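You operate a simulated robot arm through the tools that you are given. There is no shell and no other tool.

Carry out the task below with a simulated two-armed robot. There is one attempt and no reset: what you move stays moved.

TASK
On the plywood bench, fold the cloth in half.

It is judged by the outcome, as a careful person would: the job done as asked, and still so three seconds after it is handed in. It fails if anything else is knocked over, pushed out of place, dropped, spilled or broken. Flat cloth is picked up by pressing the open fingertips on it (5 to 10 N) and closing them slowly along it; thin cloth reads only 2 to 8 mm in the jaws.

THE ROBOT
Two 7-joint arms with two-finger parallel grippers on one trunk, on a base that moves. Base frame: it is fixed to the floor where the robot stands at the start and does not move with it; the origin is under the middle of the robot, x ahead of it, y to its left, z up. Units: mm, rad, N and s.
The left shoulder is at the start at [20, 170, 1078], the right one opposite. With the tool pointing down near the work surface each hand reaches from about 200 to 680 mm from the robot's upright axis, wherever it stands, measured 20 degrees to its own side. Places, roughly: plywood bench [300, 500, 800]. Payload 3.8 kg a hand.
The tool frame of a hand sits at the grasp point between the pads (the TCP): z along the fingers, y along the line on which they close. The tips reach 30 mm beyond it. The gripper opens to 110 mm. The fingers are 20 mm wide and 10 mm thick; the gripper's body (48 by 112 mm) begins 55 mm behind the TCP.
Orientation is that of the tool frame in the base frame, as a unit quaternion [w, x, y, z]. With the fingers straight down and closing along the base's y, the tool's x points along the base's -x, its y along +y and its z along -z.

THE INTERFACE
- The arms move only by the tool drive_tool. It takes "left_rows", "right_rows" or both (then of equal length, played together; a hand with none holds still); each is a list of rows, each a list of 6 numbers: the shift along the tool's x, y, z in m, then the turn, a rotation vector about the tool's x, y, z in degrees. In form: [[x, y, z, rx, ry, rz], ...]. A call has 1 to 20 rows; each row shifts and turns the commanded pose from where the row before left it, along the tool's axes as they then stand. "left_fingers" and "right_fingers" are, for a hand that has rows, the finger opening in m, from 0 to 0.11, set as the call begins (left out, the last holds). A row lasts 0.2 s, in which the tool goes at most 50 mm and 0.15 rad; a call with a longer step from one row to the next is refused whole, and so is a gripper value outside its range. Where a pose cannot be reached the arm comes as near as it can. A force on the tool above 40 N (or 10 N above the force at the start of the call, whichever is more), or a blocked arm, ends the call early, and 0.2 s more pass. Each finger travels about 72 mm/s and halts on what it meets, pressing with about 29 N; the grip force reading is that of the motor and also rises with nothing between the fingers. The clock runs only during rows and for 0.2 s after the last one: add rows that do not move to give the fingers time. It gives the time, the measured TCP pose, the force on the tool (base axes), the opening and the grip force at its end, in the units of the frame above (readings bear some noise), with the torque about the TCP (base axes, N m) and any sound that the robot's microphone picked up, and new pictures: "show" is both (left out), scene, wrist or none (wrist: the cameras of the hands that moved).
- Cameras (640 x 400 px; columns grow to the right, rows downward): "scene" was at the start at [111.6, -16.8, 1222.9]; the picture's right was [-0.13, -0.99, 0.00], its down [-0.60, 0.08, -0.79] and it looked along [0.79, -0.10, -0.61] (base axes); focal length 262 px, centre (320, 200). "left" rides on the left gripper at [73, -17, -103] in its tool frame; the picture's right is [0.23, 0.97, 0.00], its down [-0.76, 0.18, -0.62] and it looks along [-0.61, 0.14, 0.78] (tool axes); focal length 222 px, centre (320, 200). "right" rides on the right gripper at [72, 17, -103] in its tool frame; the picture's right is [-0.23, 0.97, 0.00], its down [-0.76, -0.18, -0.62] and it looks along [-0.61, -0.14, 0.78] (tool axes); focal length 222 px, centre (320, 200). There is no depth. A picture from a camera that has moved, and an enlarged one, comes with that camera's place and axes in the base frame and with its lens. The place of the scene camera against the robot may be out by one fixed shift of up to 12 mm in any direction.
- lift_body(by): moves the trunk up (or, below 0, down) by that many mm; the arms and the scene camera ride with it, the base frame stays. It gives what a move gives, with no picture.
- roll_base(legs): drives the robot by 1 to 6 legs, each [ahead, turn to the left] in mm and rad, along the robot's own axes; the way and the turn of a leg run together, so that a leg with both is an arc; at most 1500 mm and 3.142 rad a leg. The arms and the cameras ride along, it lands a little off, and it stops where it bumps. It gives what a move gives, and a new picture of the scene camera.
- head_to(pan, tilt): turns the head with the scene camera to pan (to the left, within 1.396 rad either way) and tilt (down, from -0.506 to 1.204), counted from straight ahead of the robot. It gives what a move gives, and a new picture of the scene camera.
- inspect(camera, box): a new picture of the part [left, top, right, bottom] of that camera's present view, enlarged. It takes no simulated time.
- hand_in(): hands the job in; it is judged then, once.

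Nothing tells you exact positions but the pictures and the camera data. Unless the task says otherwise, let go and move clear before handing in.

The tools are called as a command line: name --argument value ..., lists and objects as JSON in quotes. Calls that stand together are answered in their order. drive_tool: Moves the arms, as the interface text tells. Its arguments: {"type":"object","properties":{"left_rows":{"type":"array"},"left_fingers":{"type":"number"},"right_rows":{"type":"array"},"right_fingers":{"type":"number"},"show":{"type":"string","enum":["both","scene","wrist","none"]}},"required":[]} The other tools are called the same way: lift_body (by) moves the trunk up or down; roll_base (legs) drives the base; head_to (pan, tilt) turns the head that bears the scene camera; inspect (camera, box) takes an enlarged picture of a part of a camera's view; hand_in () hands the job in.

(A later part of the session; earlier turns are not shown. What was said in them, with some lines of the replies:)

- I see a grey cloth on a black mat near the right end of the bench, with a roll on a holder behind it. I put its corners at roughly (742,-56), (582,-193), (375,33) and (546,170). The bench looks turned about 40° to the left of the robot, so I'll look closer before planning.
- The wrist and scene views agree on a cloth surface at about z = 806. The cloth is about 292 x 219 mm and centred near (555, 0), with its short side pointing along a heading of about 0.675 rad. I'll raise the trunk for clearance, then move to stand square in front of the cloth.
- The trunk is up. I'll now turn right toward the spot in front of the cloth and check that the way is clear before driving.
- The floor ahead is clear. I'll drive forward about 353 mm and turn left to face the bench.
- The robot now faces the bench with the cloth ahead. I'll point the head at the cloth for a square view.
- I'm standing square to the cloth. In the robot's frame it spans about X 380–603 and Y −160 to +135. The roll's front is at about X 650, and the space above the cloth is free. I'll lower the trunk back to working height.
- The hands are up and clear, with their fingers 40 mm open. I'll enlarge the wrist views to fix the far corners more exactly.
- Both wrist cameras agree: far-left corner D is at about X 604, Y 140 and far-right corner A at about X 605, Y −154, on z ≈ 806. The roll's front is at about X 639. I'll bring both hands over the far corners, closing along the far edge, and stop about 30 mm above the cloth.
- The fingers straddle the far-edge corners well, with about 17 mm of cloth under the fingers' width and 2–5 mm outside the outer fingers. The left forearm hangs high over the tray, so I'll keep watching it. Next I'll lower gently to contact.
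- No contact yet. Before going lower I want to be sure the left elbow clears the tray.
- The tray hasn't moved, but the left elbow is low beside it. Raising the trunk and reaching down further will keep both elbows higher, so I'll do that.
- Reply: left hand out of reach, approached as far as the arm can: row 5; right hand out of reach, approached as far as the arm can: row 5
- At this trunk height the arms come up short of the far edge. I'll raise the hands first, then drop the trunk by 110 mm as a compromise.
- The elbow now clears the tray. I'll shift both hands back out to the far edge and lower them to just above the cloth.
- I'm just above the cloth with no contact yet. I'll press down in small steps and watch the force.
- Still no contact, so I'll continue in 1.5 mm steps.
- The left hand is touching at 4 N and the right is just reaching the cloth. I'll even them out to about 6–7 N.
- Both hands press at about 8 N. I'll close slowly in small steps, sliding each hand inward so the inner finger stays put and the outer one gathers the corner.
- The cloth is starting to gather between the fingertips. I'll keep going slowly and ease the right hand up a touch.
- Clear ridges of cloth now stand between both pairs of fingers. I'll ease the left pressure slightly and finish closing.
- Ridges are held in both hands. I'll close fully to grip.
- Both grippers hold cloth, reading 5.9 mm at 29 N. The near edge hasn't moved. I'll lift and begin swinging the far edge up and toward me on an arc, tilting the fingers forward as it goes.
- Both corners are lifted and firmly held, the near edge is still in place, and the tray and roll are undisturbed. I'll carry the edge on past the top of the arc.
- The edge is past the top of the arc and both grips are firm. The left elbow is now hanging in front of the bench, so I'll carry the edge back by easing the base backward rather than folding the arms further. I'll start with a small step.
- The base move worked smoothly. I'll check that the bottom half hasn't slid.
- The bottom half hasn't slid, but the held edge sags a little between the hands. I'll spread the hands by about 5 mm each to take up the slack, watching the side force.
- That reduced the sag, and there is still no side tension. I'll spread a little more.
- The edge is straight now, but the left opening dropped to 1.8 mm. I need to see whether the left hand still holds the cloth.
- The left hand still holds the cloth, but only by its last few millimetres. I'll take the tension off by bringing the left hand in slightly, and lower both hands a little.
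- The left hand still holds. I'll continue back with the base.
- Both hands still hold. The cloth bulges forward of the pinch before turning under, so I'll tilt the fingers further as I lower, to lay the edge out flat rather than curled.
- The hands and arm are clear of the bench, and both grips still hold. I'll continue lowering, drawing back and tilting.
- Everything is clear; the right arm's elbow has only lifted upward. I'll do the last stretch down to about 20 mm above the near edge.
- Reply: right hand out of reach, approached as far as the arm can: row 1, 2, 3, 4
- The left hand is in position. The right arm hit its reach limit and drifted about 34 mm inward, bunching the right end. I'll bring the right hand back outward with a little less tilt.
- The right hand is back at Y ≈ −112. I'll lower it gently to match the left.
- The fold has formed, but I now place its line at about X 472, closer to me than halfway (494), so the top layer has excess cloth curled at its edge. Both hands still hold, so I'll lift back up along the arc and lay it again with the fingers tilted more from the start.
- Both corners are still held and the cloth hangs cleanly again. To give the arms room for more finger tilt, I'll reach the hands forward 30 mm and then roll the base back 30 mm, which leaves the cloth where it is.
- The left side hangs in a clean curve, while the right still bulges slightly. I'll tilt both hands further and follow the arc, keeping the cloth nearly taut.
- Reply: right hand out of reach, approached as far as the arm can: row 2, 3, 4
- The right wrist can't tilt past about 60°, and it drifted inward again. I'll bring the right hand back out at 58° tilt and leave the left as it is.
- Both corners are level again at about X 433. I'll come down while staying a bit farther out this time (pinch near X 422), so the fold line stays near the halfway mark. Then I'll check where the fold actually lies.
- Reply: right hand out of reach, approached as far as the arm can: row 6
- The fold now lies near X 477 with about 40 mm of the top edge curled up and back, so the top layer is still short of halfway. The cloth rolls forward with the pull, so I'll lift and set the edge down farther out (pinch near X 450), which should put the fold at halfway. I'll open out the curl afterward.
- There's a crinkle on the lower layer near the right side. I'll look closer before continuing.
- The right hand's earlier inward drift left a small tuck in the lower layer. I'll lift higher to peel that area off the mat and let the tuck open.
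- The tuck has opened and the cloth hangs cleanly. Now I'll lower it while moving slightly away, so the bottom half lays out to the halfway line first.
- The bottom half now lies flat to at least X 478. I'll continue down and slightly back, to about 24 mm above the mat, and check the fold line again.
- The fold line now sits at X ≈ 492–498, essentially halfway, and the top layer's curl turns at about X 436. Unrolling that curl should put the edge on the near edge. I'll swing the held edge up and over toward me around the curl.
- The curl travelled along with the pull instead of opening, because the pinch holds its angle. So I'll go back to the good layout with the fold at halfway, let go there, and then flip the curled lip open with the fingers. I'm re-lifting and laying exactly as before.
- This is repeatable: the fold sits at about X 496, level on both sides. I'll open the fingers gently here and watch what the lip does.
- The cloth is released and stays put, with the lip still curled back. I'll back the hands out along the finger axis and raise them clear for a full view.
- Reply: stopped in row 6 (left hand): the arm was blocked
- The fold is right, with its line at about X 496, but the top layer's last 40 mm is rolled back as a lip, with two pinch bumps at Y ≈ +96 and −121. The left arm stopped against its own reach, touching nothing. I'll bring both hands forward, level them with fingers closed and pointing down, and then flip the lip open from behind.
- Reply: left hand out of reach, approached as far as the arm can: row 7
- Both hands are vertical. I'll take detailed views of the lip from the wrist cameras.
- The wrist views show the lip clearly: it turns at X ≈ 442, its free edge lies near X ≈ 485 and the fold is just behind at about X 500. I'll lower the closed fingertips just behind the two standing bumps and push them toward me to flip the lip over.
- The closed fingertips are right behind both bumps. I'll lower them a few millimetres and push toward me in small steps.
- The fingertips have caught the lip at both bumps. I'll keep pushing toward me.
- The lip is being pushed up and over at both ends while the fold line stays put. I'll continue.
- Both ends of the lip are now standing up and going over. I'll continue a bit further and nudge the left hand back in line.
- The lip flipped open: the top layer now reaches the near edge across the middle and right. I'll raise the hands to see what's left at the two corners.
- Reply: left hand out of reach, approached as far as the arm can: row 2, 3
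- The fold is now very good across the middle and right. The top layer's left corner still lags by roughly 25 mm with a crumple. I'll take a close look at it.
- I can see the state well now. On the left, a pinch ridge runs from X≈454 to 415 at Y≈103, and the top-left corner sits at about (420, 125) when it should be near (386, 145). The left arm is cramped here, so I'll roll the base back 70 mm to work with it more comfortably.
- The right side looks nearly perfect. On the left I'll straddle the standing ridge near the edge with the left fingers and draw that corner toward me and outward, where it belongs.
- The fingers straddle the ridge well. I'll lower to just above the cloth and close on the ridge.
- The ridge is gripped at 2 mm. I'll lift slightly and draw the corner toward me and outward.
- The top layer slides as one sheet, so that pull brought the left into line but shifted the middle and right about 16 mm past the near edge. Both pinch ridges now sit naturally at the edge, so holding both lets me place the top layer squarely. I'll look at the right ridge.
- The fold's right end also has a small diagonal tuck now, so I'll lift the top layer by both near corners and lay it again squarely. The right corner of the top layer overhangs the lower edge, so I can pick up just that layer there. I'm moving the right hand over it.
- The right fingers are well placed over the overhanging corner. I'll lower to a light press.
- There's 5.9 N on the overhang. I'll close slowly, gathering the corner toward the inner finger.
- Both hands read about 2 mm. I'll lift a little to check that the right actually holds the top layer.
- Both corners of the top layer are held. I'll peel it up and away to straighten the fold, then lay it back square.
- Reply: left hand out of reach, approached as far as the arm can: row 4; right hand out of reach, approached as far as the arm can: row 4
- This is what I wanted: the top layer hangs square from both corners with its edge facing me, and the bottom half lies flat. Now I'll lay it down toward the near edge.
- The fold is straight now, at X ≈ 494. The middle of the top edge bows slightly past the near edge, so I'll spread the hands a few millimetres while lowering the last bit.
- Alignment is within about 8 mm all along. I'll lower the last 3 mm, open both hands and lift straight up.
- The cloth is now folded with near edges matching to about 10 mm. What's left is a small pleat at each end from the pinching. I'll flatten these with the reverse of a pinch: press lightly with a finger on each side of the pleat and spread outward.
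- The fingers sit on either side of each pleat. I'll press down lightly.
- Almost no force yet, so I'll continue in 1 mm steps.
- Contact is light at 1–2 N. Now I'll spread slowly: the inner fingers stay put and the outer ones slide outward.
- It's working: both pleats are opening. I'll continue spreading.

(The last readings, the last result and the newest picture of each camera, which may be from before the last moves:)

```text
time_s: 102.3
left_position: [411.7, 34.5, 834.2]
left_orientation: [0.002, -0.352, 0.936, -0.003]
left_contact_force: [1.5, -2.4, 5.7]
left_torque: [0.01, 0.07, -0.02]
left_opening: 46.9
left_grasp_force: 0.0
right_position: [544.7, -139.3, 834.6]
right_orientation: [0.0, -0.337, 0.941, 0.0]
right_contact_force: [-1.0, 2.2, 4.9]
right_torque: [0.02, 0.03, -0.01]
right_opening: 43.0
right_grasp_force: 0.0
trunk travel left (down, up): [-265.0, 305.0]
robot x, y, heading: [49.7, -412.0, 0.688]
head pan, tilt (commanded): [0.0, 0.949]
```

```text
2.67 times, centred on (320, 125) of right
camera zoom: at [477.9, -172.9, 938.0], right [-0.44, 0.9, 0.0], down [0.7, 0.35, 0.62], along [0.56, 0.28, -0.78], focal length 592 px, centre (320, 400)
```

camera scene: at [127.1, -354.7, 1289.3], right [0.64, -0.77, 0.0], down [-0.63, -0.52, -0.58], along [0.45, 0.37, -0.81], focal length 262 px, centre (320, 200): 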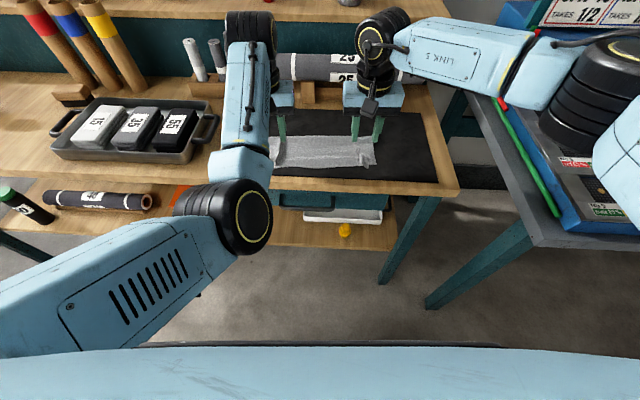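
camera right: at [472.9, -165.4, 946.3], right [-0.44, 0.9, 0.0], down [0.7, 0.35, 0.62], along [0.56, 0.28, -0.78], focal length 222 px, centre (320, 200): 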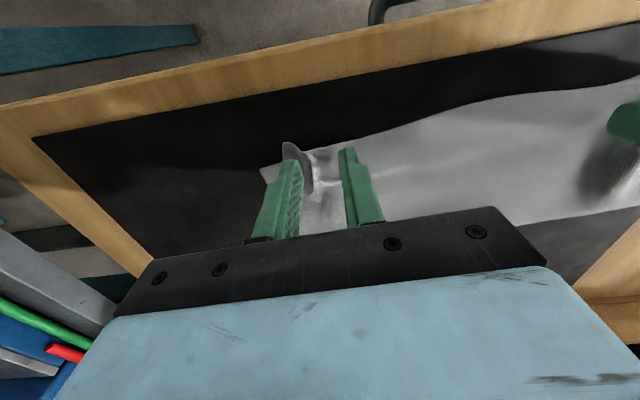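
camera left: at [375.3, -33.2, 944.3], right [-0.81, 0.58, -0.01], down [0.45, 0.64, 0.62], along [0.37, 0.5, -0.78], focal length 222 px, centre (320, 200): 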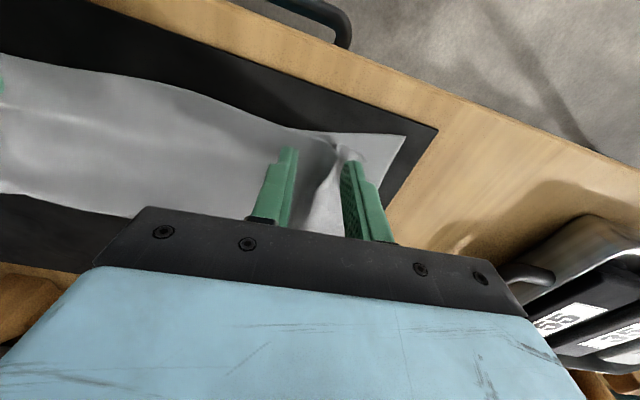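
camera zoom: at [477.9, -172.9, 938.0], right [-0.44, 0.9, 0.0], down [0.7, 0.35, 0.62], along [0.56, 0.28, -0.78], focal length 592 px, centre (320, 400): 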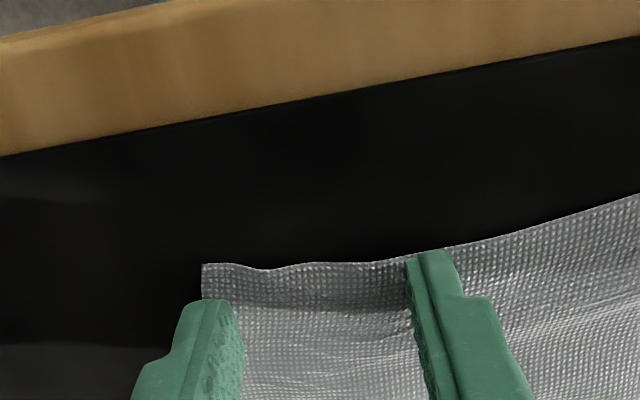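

Both pleats are essentially flattened, and the top-left corner is now level with the lower corner sideways but about 12–15 mm back. While the right fingers hold their end, I'll draw the left end gently toward me by 8 mm.

drive_tool --left_rows '[[0.002, 0.0003, 0, 0, 0, 0], [0.002, 0.0003, 0, 0, 0, 0], [0.002, 0, 0, 0, 0, 0], [0.002, 0, 0, 0, 0, 0], [0, 0, 0, 0, 0, 0]]' --show "none"

inspect --camera "left" --box '[200, 50, 440, 200]'

inspect --camera "scene" --box '[240, 80, 400, 200]'

```text
time_s: 103.5
left_position: [406.9, 29.1, 835.4]
left_orientation: [0.003, -0.353, 0.936, -0.002]
left_contact_force: [3.6, 2.6, 9.1]
left_torque: [0.28, 0.09, -0.08]
left_opening: 48.2
left_grasp_force: 0.1
right_position: [544.8, -140.3, 835.1]
right_orientation: [0.0, -0.338, 0.941, 0.001]
right_contact_force: [-1.5, 3.4, 5.8]
right_torque: [0.07, -0.03, 0.02]
right_opening: 42.9
right_grasp_force: 0.0
trunk travel left (down, up): [-265.0, 305.0]
robot x, y, heading: [55.0, -408.8, 0.693]
head pan, tilt (commanded): [0.0, 0.949]
```

```text
2.67 times, centred on (320, 125) of left
camera zoom: at [362.7, -31.3, 937.1], right [-0.81, 0.58, -0.01], down [0.45, 0.64, 0.62], along [0.37, 0.51, -0.78], focal length 592 px, centre (320, 400)
```

zoom: 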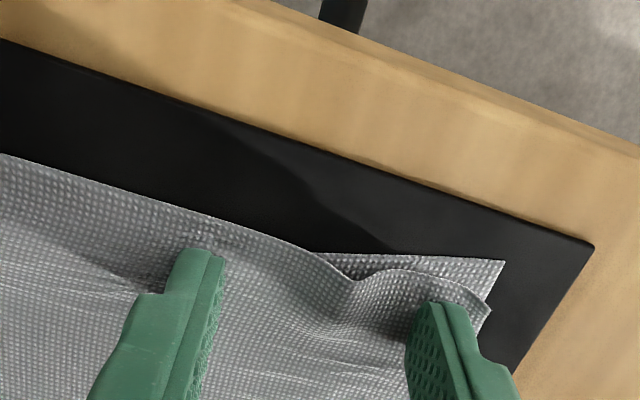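

```text
3.33 times, centred on (320, 140) of scene
camera zoom: at [126.6, -356.0, 1289.5], right [0.64, -0.77, 0.0], down [-0.63, -0.52, -0.58], along [0.45, 0.37, -0.81], focal length 875 px, centre (320, 400)
```

zoom: 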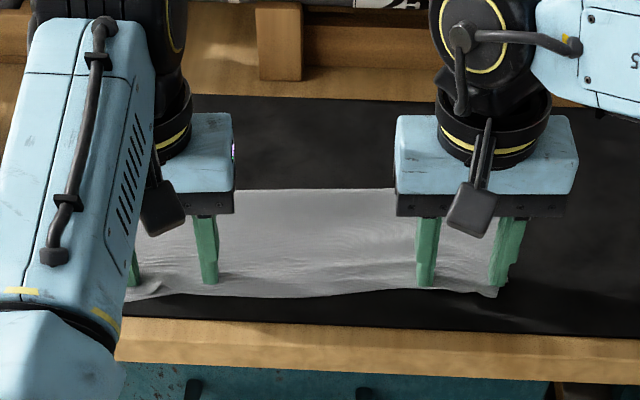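

The left end is in line now. I'll lift both hands straight up and check the whole cloth.

drive_tool --left_rows '[[0, 0, -0.01, 0, 0, 0], [0, 0, -0.03, 0, 0, 0], [0, 0, -0.035, 0, 0, 0], [-0.02, 0, -0.02, 0, 0, 0], [0, 0, 0, 0, 0, 0]]' --right_rows '[[0, 0, -0.01, 0, 0, 0], [0, 0, -0.03, 0, 0, 0], [0, 0, -0.035, 0, 0, 0], [-0.02, 0, -0.02, 0, 0, 0], [0, 0, 0, 0, 0, 0]]' --show "both"

inspect --camera "scene" --box '[240, 80, 400, 200]'

inspect --camera "left" --box '[0, 0, 440, 200]'

inspect --camera "right" --box '[200, 0, 640, 200]'

```text
time_s: 104.7
left_position: [421.8, 41.1, 930.9]
left_orientation: [0.002, -0.353, 0.936, -0.002]
left_contact_force: [-0.1, -0.2, 0.6]
left_torque: [0.0, -0.01, -0.02]
left_opening: 48.2
left_grasp_force: 0.0
right_position: [561.1, -127.4, 929.9]
right_orientation: [-0.001, -0.337, 0.942, 0.001]
right_contact_force: [0.3, -1.0, -0.5]
right_torque: [-0.03, 0.02, -0.02]
right_opening: 43.8
right_grasp_force: 0.1
trunk travel left (down, up): [-265.0, 305.0]
robot x, y, heading: [51.5, -410.6, 0.685]
head pan, tilt (commanded): [0.0, 0.949]
camera scene: at [127.4, -356.3, 1289.4], right [0.64, -0.77, 0.0], down [-0.63, -0.52, -0.58], along [0.45, 0.37, -0.81], focal length 262 px, centre (320, 200)
camera right: at [493.5, -160.7, 1032.8], right [-0.44, 0.9, 0.0], down [0.7, 0.35, 0.62], along [0.56, 0.28, -0.78], focal length 222 px, centre (320, 200)
camera left: at [377.6, -18.2, 1032.3], right [-0.81, 0.58, -0.01], down [0.45, 0.64, 0.62], along [0.37, 0.5, -0.78], focal length 222 px, centre (320, 200)
```

scene: 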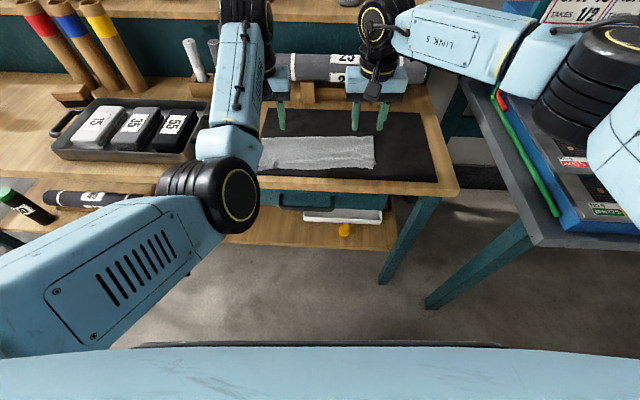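
right: 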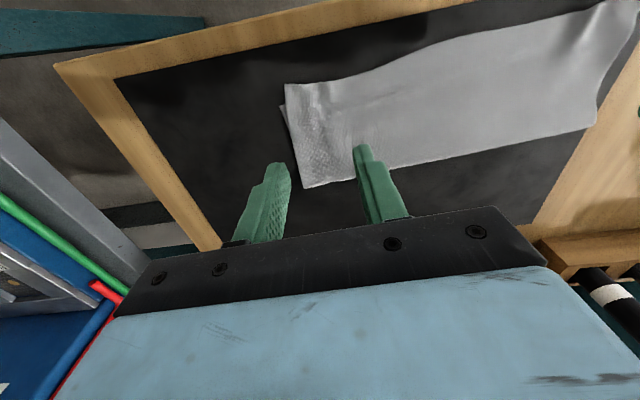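
left: 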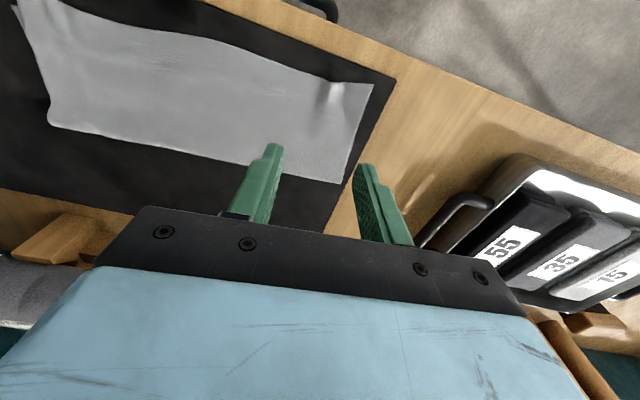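

```text
3.33 times, centred on (320, 140) of scene
camera zoom: at [127.4, -356.3, 1289.4], right [0.64, -0.77, 0.0], down [-0.63, -0.52, -0.58], along [0.45, 0.37, -0.81], focal length 875 px, centre (320, 400)
```

zoom: 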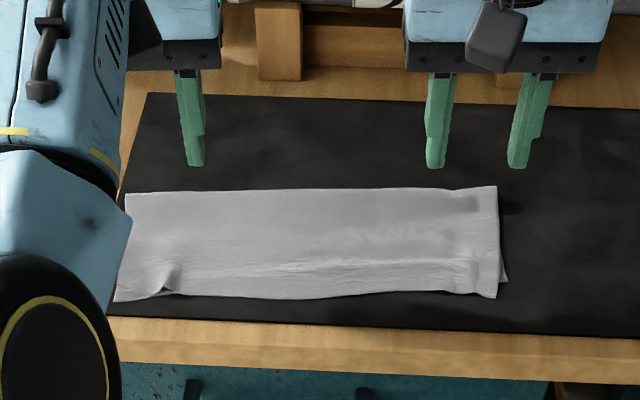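

```text
1.45 times, centred on (220, 100) of left
camera zoom: at [377.6, -18.2, 1032.3], right [-0.81, 0.58, -0.01], down [0.45, 0.64, 0.62], along [0.37, 0.5, -0.78], focal length 323 px, centre (466, 346)
```

zoom: 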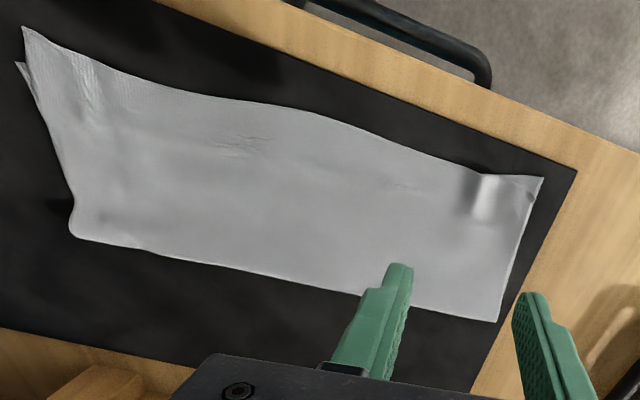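

```text
1.45 times, centred on (420, 100) of right
camera zoom: at [493.5, -160.7, 1032.8], right [-0.44, 0.9, 0.0], down [0.7, 0.35, 0.62], along [0.56, 0.28, -0.78], focal length 323 px, centre (174, 346)
```

zoom: 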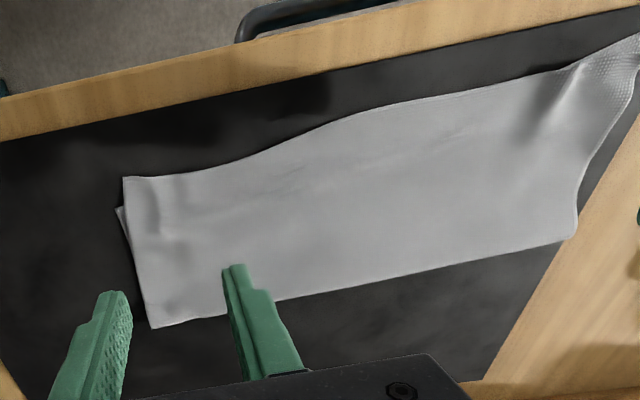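

The cloth is now neatly folded in half, about 111 mm deep, with a straight fold line and corners matching to within a few millimetres. I'll raise the hands well clear and check that nothing else was disturbed.

drive_tool --left_rows '[[0, 0, -0.02, 0, 0, 0], [0, 0, -0.02, 0, 0, 0], [0, 0, -0.02, 0, 0, 0]]' --right_rows '[[0, 0, -0.03, 0, 0, 0], [0, 0, -0.03, 0, 0, 0], [0, 0, -0.03, 0, 0, 0]]' --show "both"

lift_body --by 120

head_to --pan 0.0 --tilt 0.85

inspect --camera "scene" --box '[220, 80, 420, 220]'

```text
time_s: 105.5
left_position: [429.3, 50.2, 985.3]
left_orientation: [0.003, -0.353, 0.936, -0.003]
left_contact_force: [0.1, -0.3, 0.0]
left_torque: [0.02, -0.03, -0.01]
left_opening: 48.1
left_grasp_force: 0.1
left hand out of reach, approached as far as the arm can: row 2, 3
right_position: [560.1, -126.0, 1019.2]
right_orientation: [0.0, -0.337, 0.942, 0.0]
right_contact_force: [0.6, -0.4, -0.2]
right_torque: [0.0, -0.01, 0.02]
right_opening: 44.0
right_grasp_force: 0.1
trunk travel left (down, up): [-265.0, 305.0]
robot x, y, heading: [51.0, -411.5, 0.684]
head pan, tilt (commanded): [0.0, 0.949]
camera scene: at [127.1, -356.0, 1289.5], right [0.64, -0.77, 0.0], down [-0.63, -0.52, -0.58], along [0.45, 0.37, -0.81], focal length 262 px, centre (320, 200)
camera right: at [494.1, -160.2, 1122.6], right [-0.44, 0.9, 0.0], down [0.7, 0.35, 0.62], along [0.56, 0.28, -0.78], focal length 222 px, centre (320, 200)
camera left: at [386.5, -10.4, 1087.4], right [-0.81, 0.58, -0.01], down [0.45, 0.64, 0.62], along [0.37, 0.5, -0.78], focal length 222 px, centre (320, 200)
```

scene: 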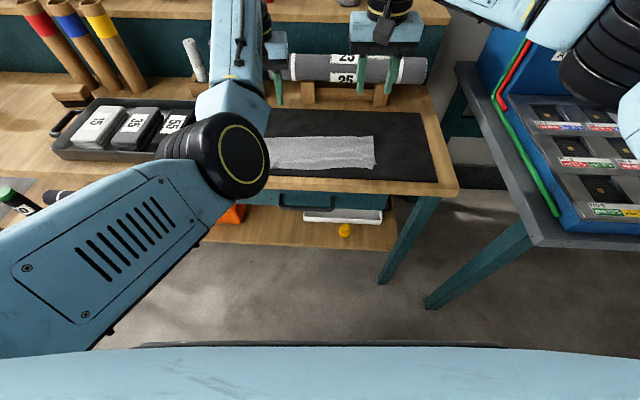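
right: 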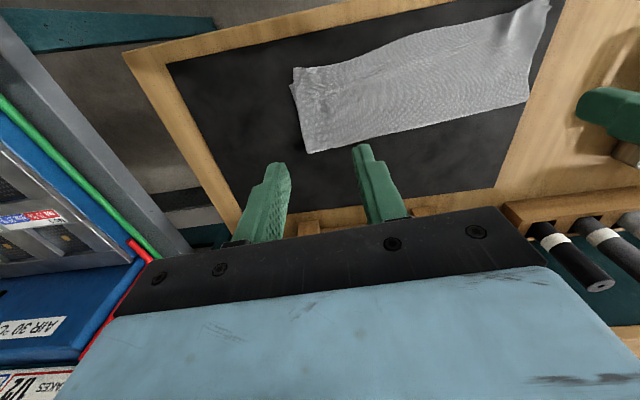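
left: 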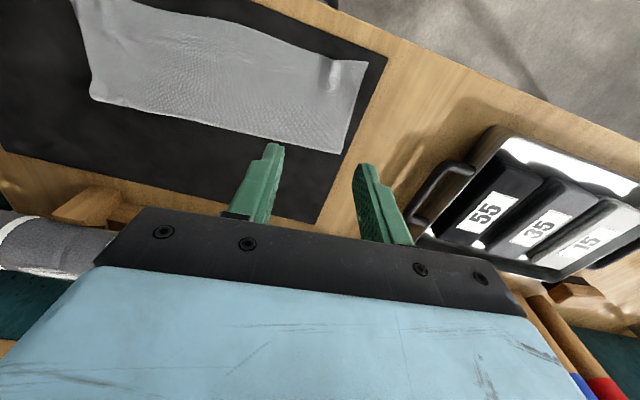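

```text
time_s: 107.0
left_position: [430.6, 50.3, 1104.3]
left_orientation: [0.001, -0.353, 0.936, -0.003]
left_contact_force: [-0.2, 0.8, -0.1]
left_torque: [0.04, 0.01, 0.0]
left_opening: 47.9
left_grasp_force: 0.1
right_position: [561.1, -125.5, 1139.7]
right_orientation: [0.0, -0.337, 0.941, -0.001]
right_contact_force: [0.1, -0.9, -0.1]
right_torque: [0.01, -0.02, -0.02]
right_opening: 44.1
right_grasp_force: 0.1
trunk travel left (down, up): [-385.0, 185.0]
robot x, y, heading: [52.4, -409.1, 0.684]
head pan, tilt (commanded): [0.0, 0.949]
```

```text
time_s: 107.7
left_position: [430.8, 50.3, 1104.2]
left_orientation: [0.002, -0.352, 0.936, -0.003]
left_contact_force: [0.3, 0.3, 0.0]
left_torque: [0.0, -0.02, 0.01]
left_opening: 48.1
left_grasp_force: 0.1
right_position: [561.7, -127.4, 1138.8]
right_orientation: [0.0, -0.337, 0.941, 0.0]
right_contact_force: [0.1, -0.7, 0.5]
right_torque: [0.03, -0.01, 0.04]
right_opening: 44.2
right_grasp_force: 0.1
trunk travel left (down, up): [-385.0, 185.0]
robot x, y, heading: [49.7, -406.1, 0.69]
head pan, tilt (commanded): [0.0, 0.85]
camera scene: at [131.6, -352.2, 1416.9], right [0.64, -0.77, 0.0], down [-0.58, -0.48, -0.66], along [0.51, 0.42, -0.75], focal length 262 px, centre (320, 200)
```

scene: 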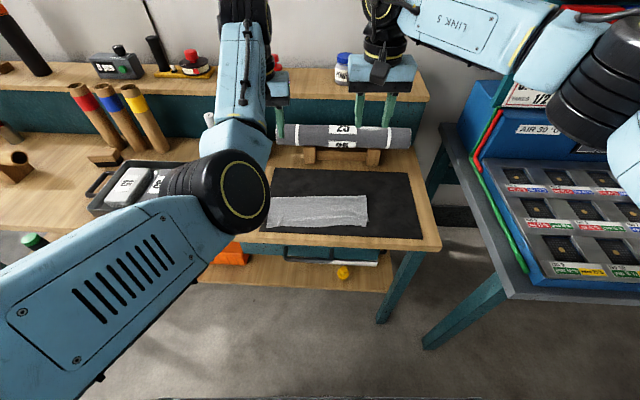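

```text
2.86 times, centred on (320, 150) of scene
camera zoom: at [131.6, -352.2, 1416.9], right [0.64, -0.77, 0.0], down [-0.58, -0.48, -0.66], along [0.51, 0.42, -0.75], focal length 750 px, centre (320, 343)
```

zoom: 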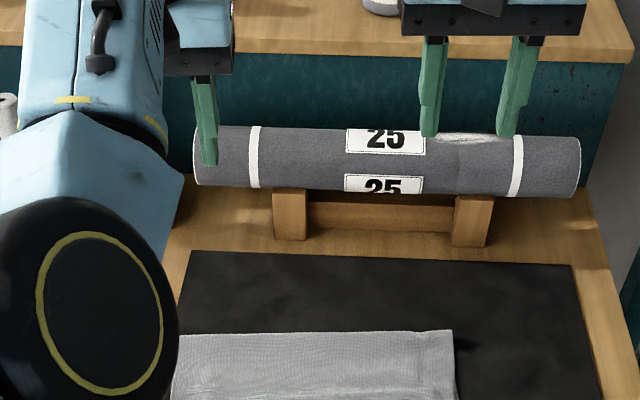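

Everything else looks untouched. I'll take one last close look at the cloth.

inspect --camera "scene" --box '[255, 175, 385, 250]'

inspect --camera "right" --box '[240, 0, 600, 200]'

inspect --camera "left" --box '[40, 0, 440, 200]'

```text
4.92 times, centred on (320, 212) of scene
camera zoom: at [131.6, -352.2, 1416.9], right [0.64, -0.77, 0.0], down [-0.58, -0.48, -0.66], along [0.51, 0.42, -0.75], focal length 1292 px, centre (320, 138)
```

zoom: 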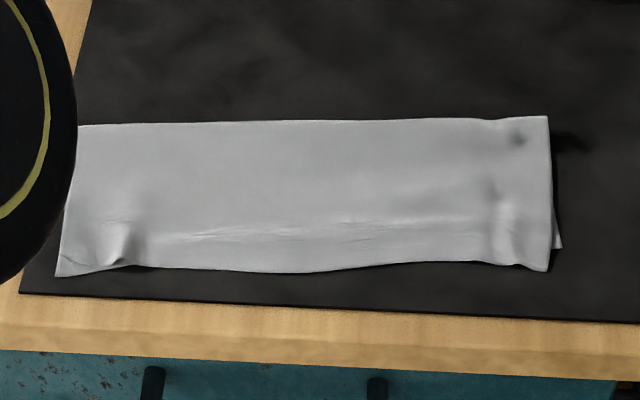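

```text
1.78 times, centred on (420, 100) of right
camera zoom: at [494.3, -159.8, 1241.9], right [-0.44, 0.9, 0.0], down [0.7, 0.35, 0.62], along [0.56, 0.28, -0.78], focal length 395 px, centre (142, 378)
```

zoom: 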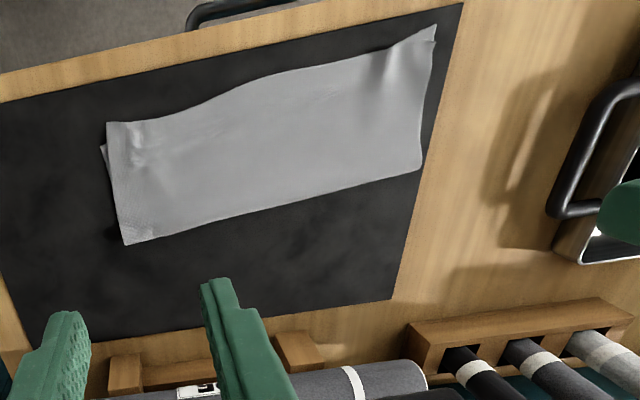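

```text
1.60 times, centred on (240, 100) of left
camera zoom: at [386.7, -10.0, 1207.1], right [-0.81, 0.58, -0.01], down [0.45, 0.64, 0.62], along [0.37, 0.5, -0.78], focal length 355 px, centre (448, 360)
```

zoom: 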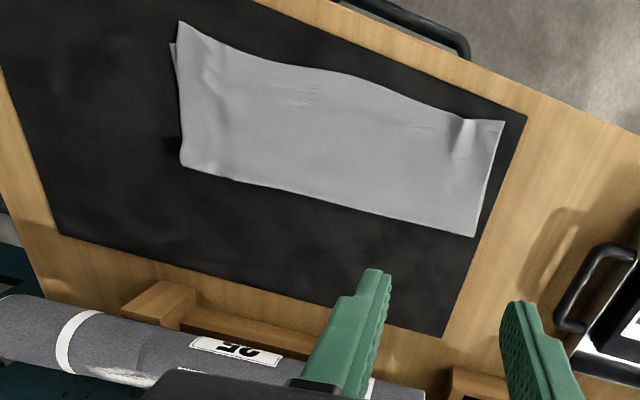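

The cloth lies flat on the mat, folded in half, with a straight fold line and matching corners and edges. Both hands are empty and well clear, and nothing else has moved, so I'm handing it in.

hand_in

```text
The job is handed in.
```

The cloth is folded in half on the plywood bench, and I've handed the job in. It hasn't been scored yet.

- **Fold:** it's about 111 mm deep, half of the cloth's 222 mm, and the fold line is straight.
- **Alignment:** the corners match to within about 10 mm. In the middle, the top layer overhangs the lower edge by about 11 mm.
- **Finish:** there is a small pucker near the left corner, and faint creases remain where I gripped the cloth.
- **Surroundings:** in the last pictures, the tray, rolls, jar and everything else looked to be where they started. Both hands were empty and raised well clear.

The first attempts at laying the cloth left its edge curled back, so I flipped the edge open, gripped both corners again and re-laid it square.
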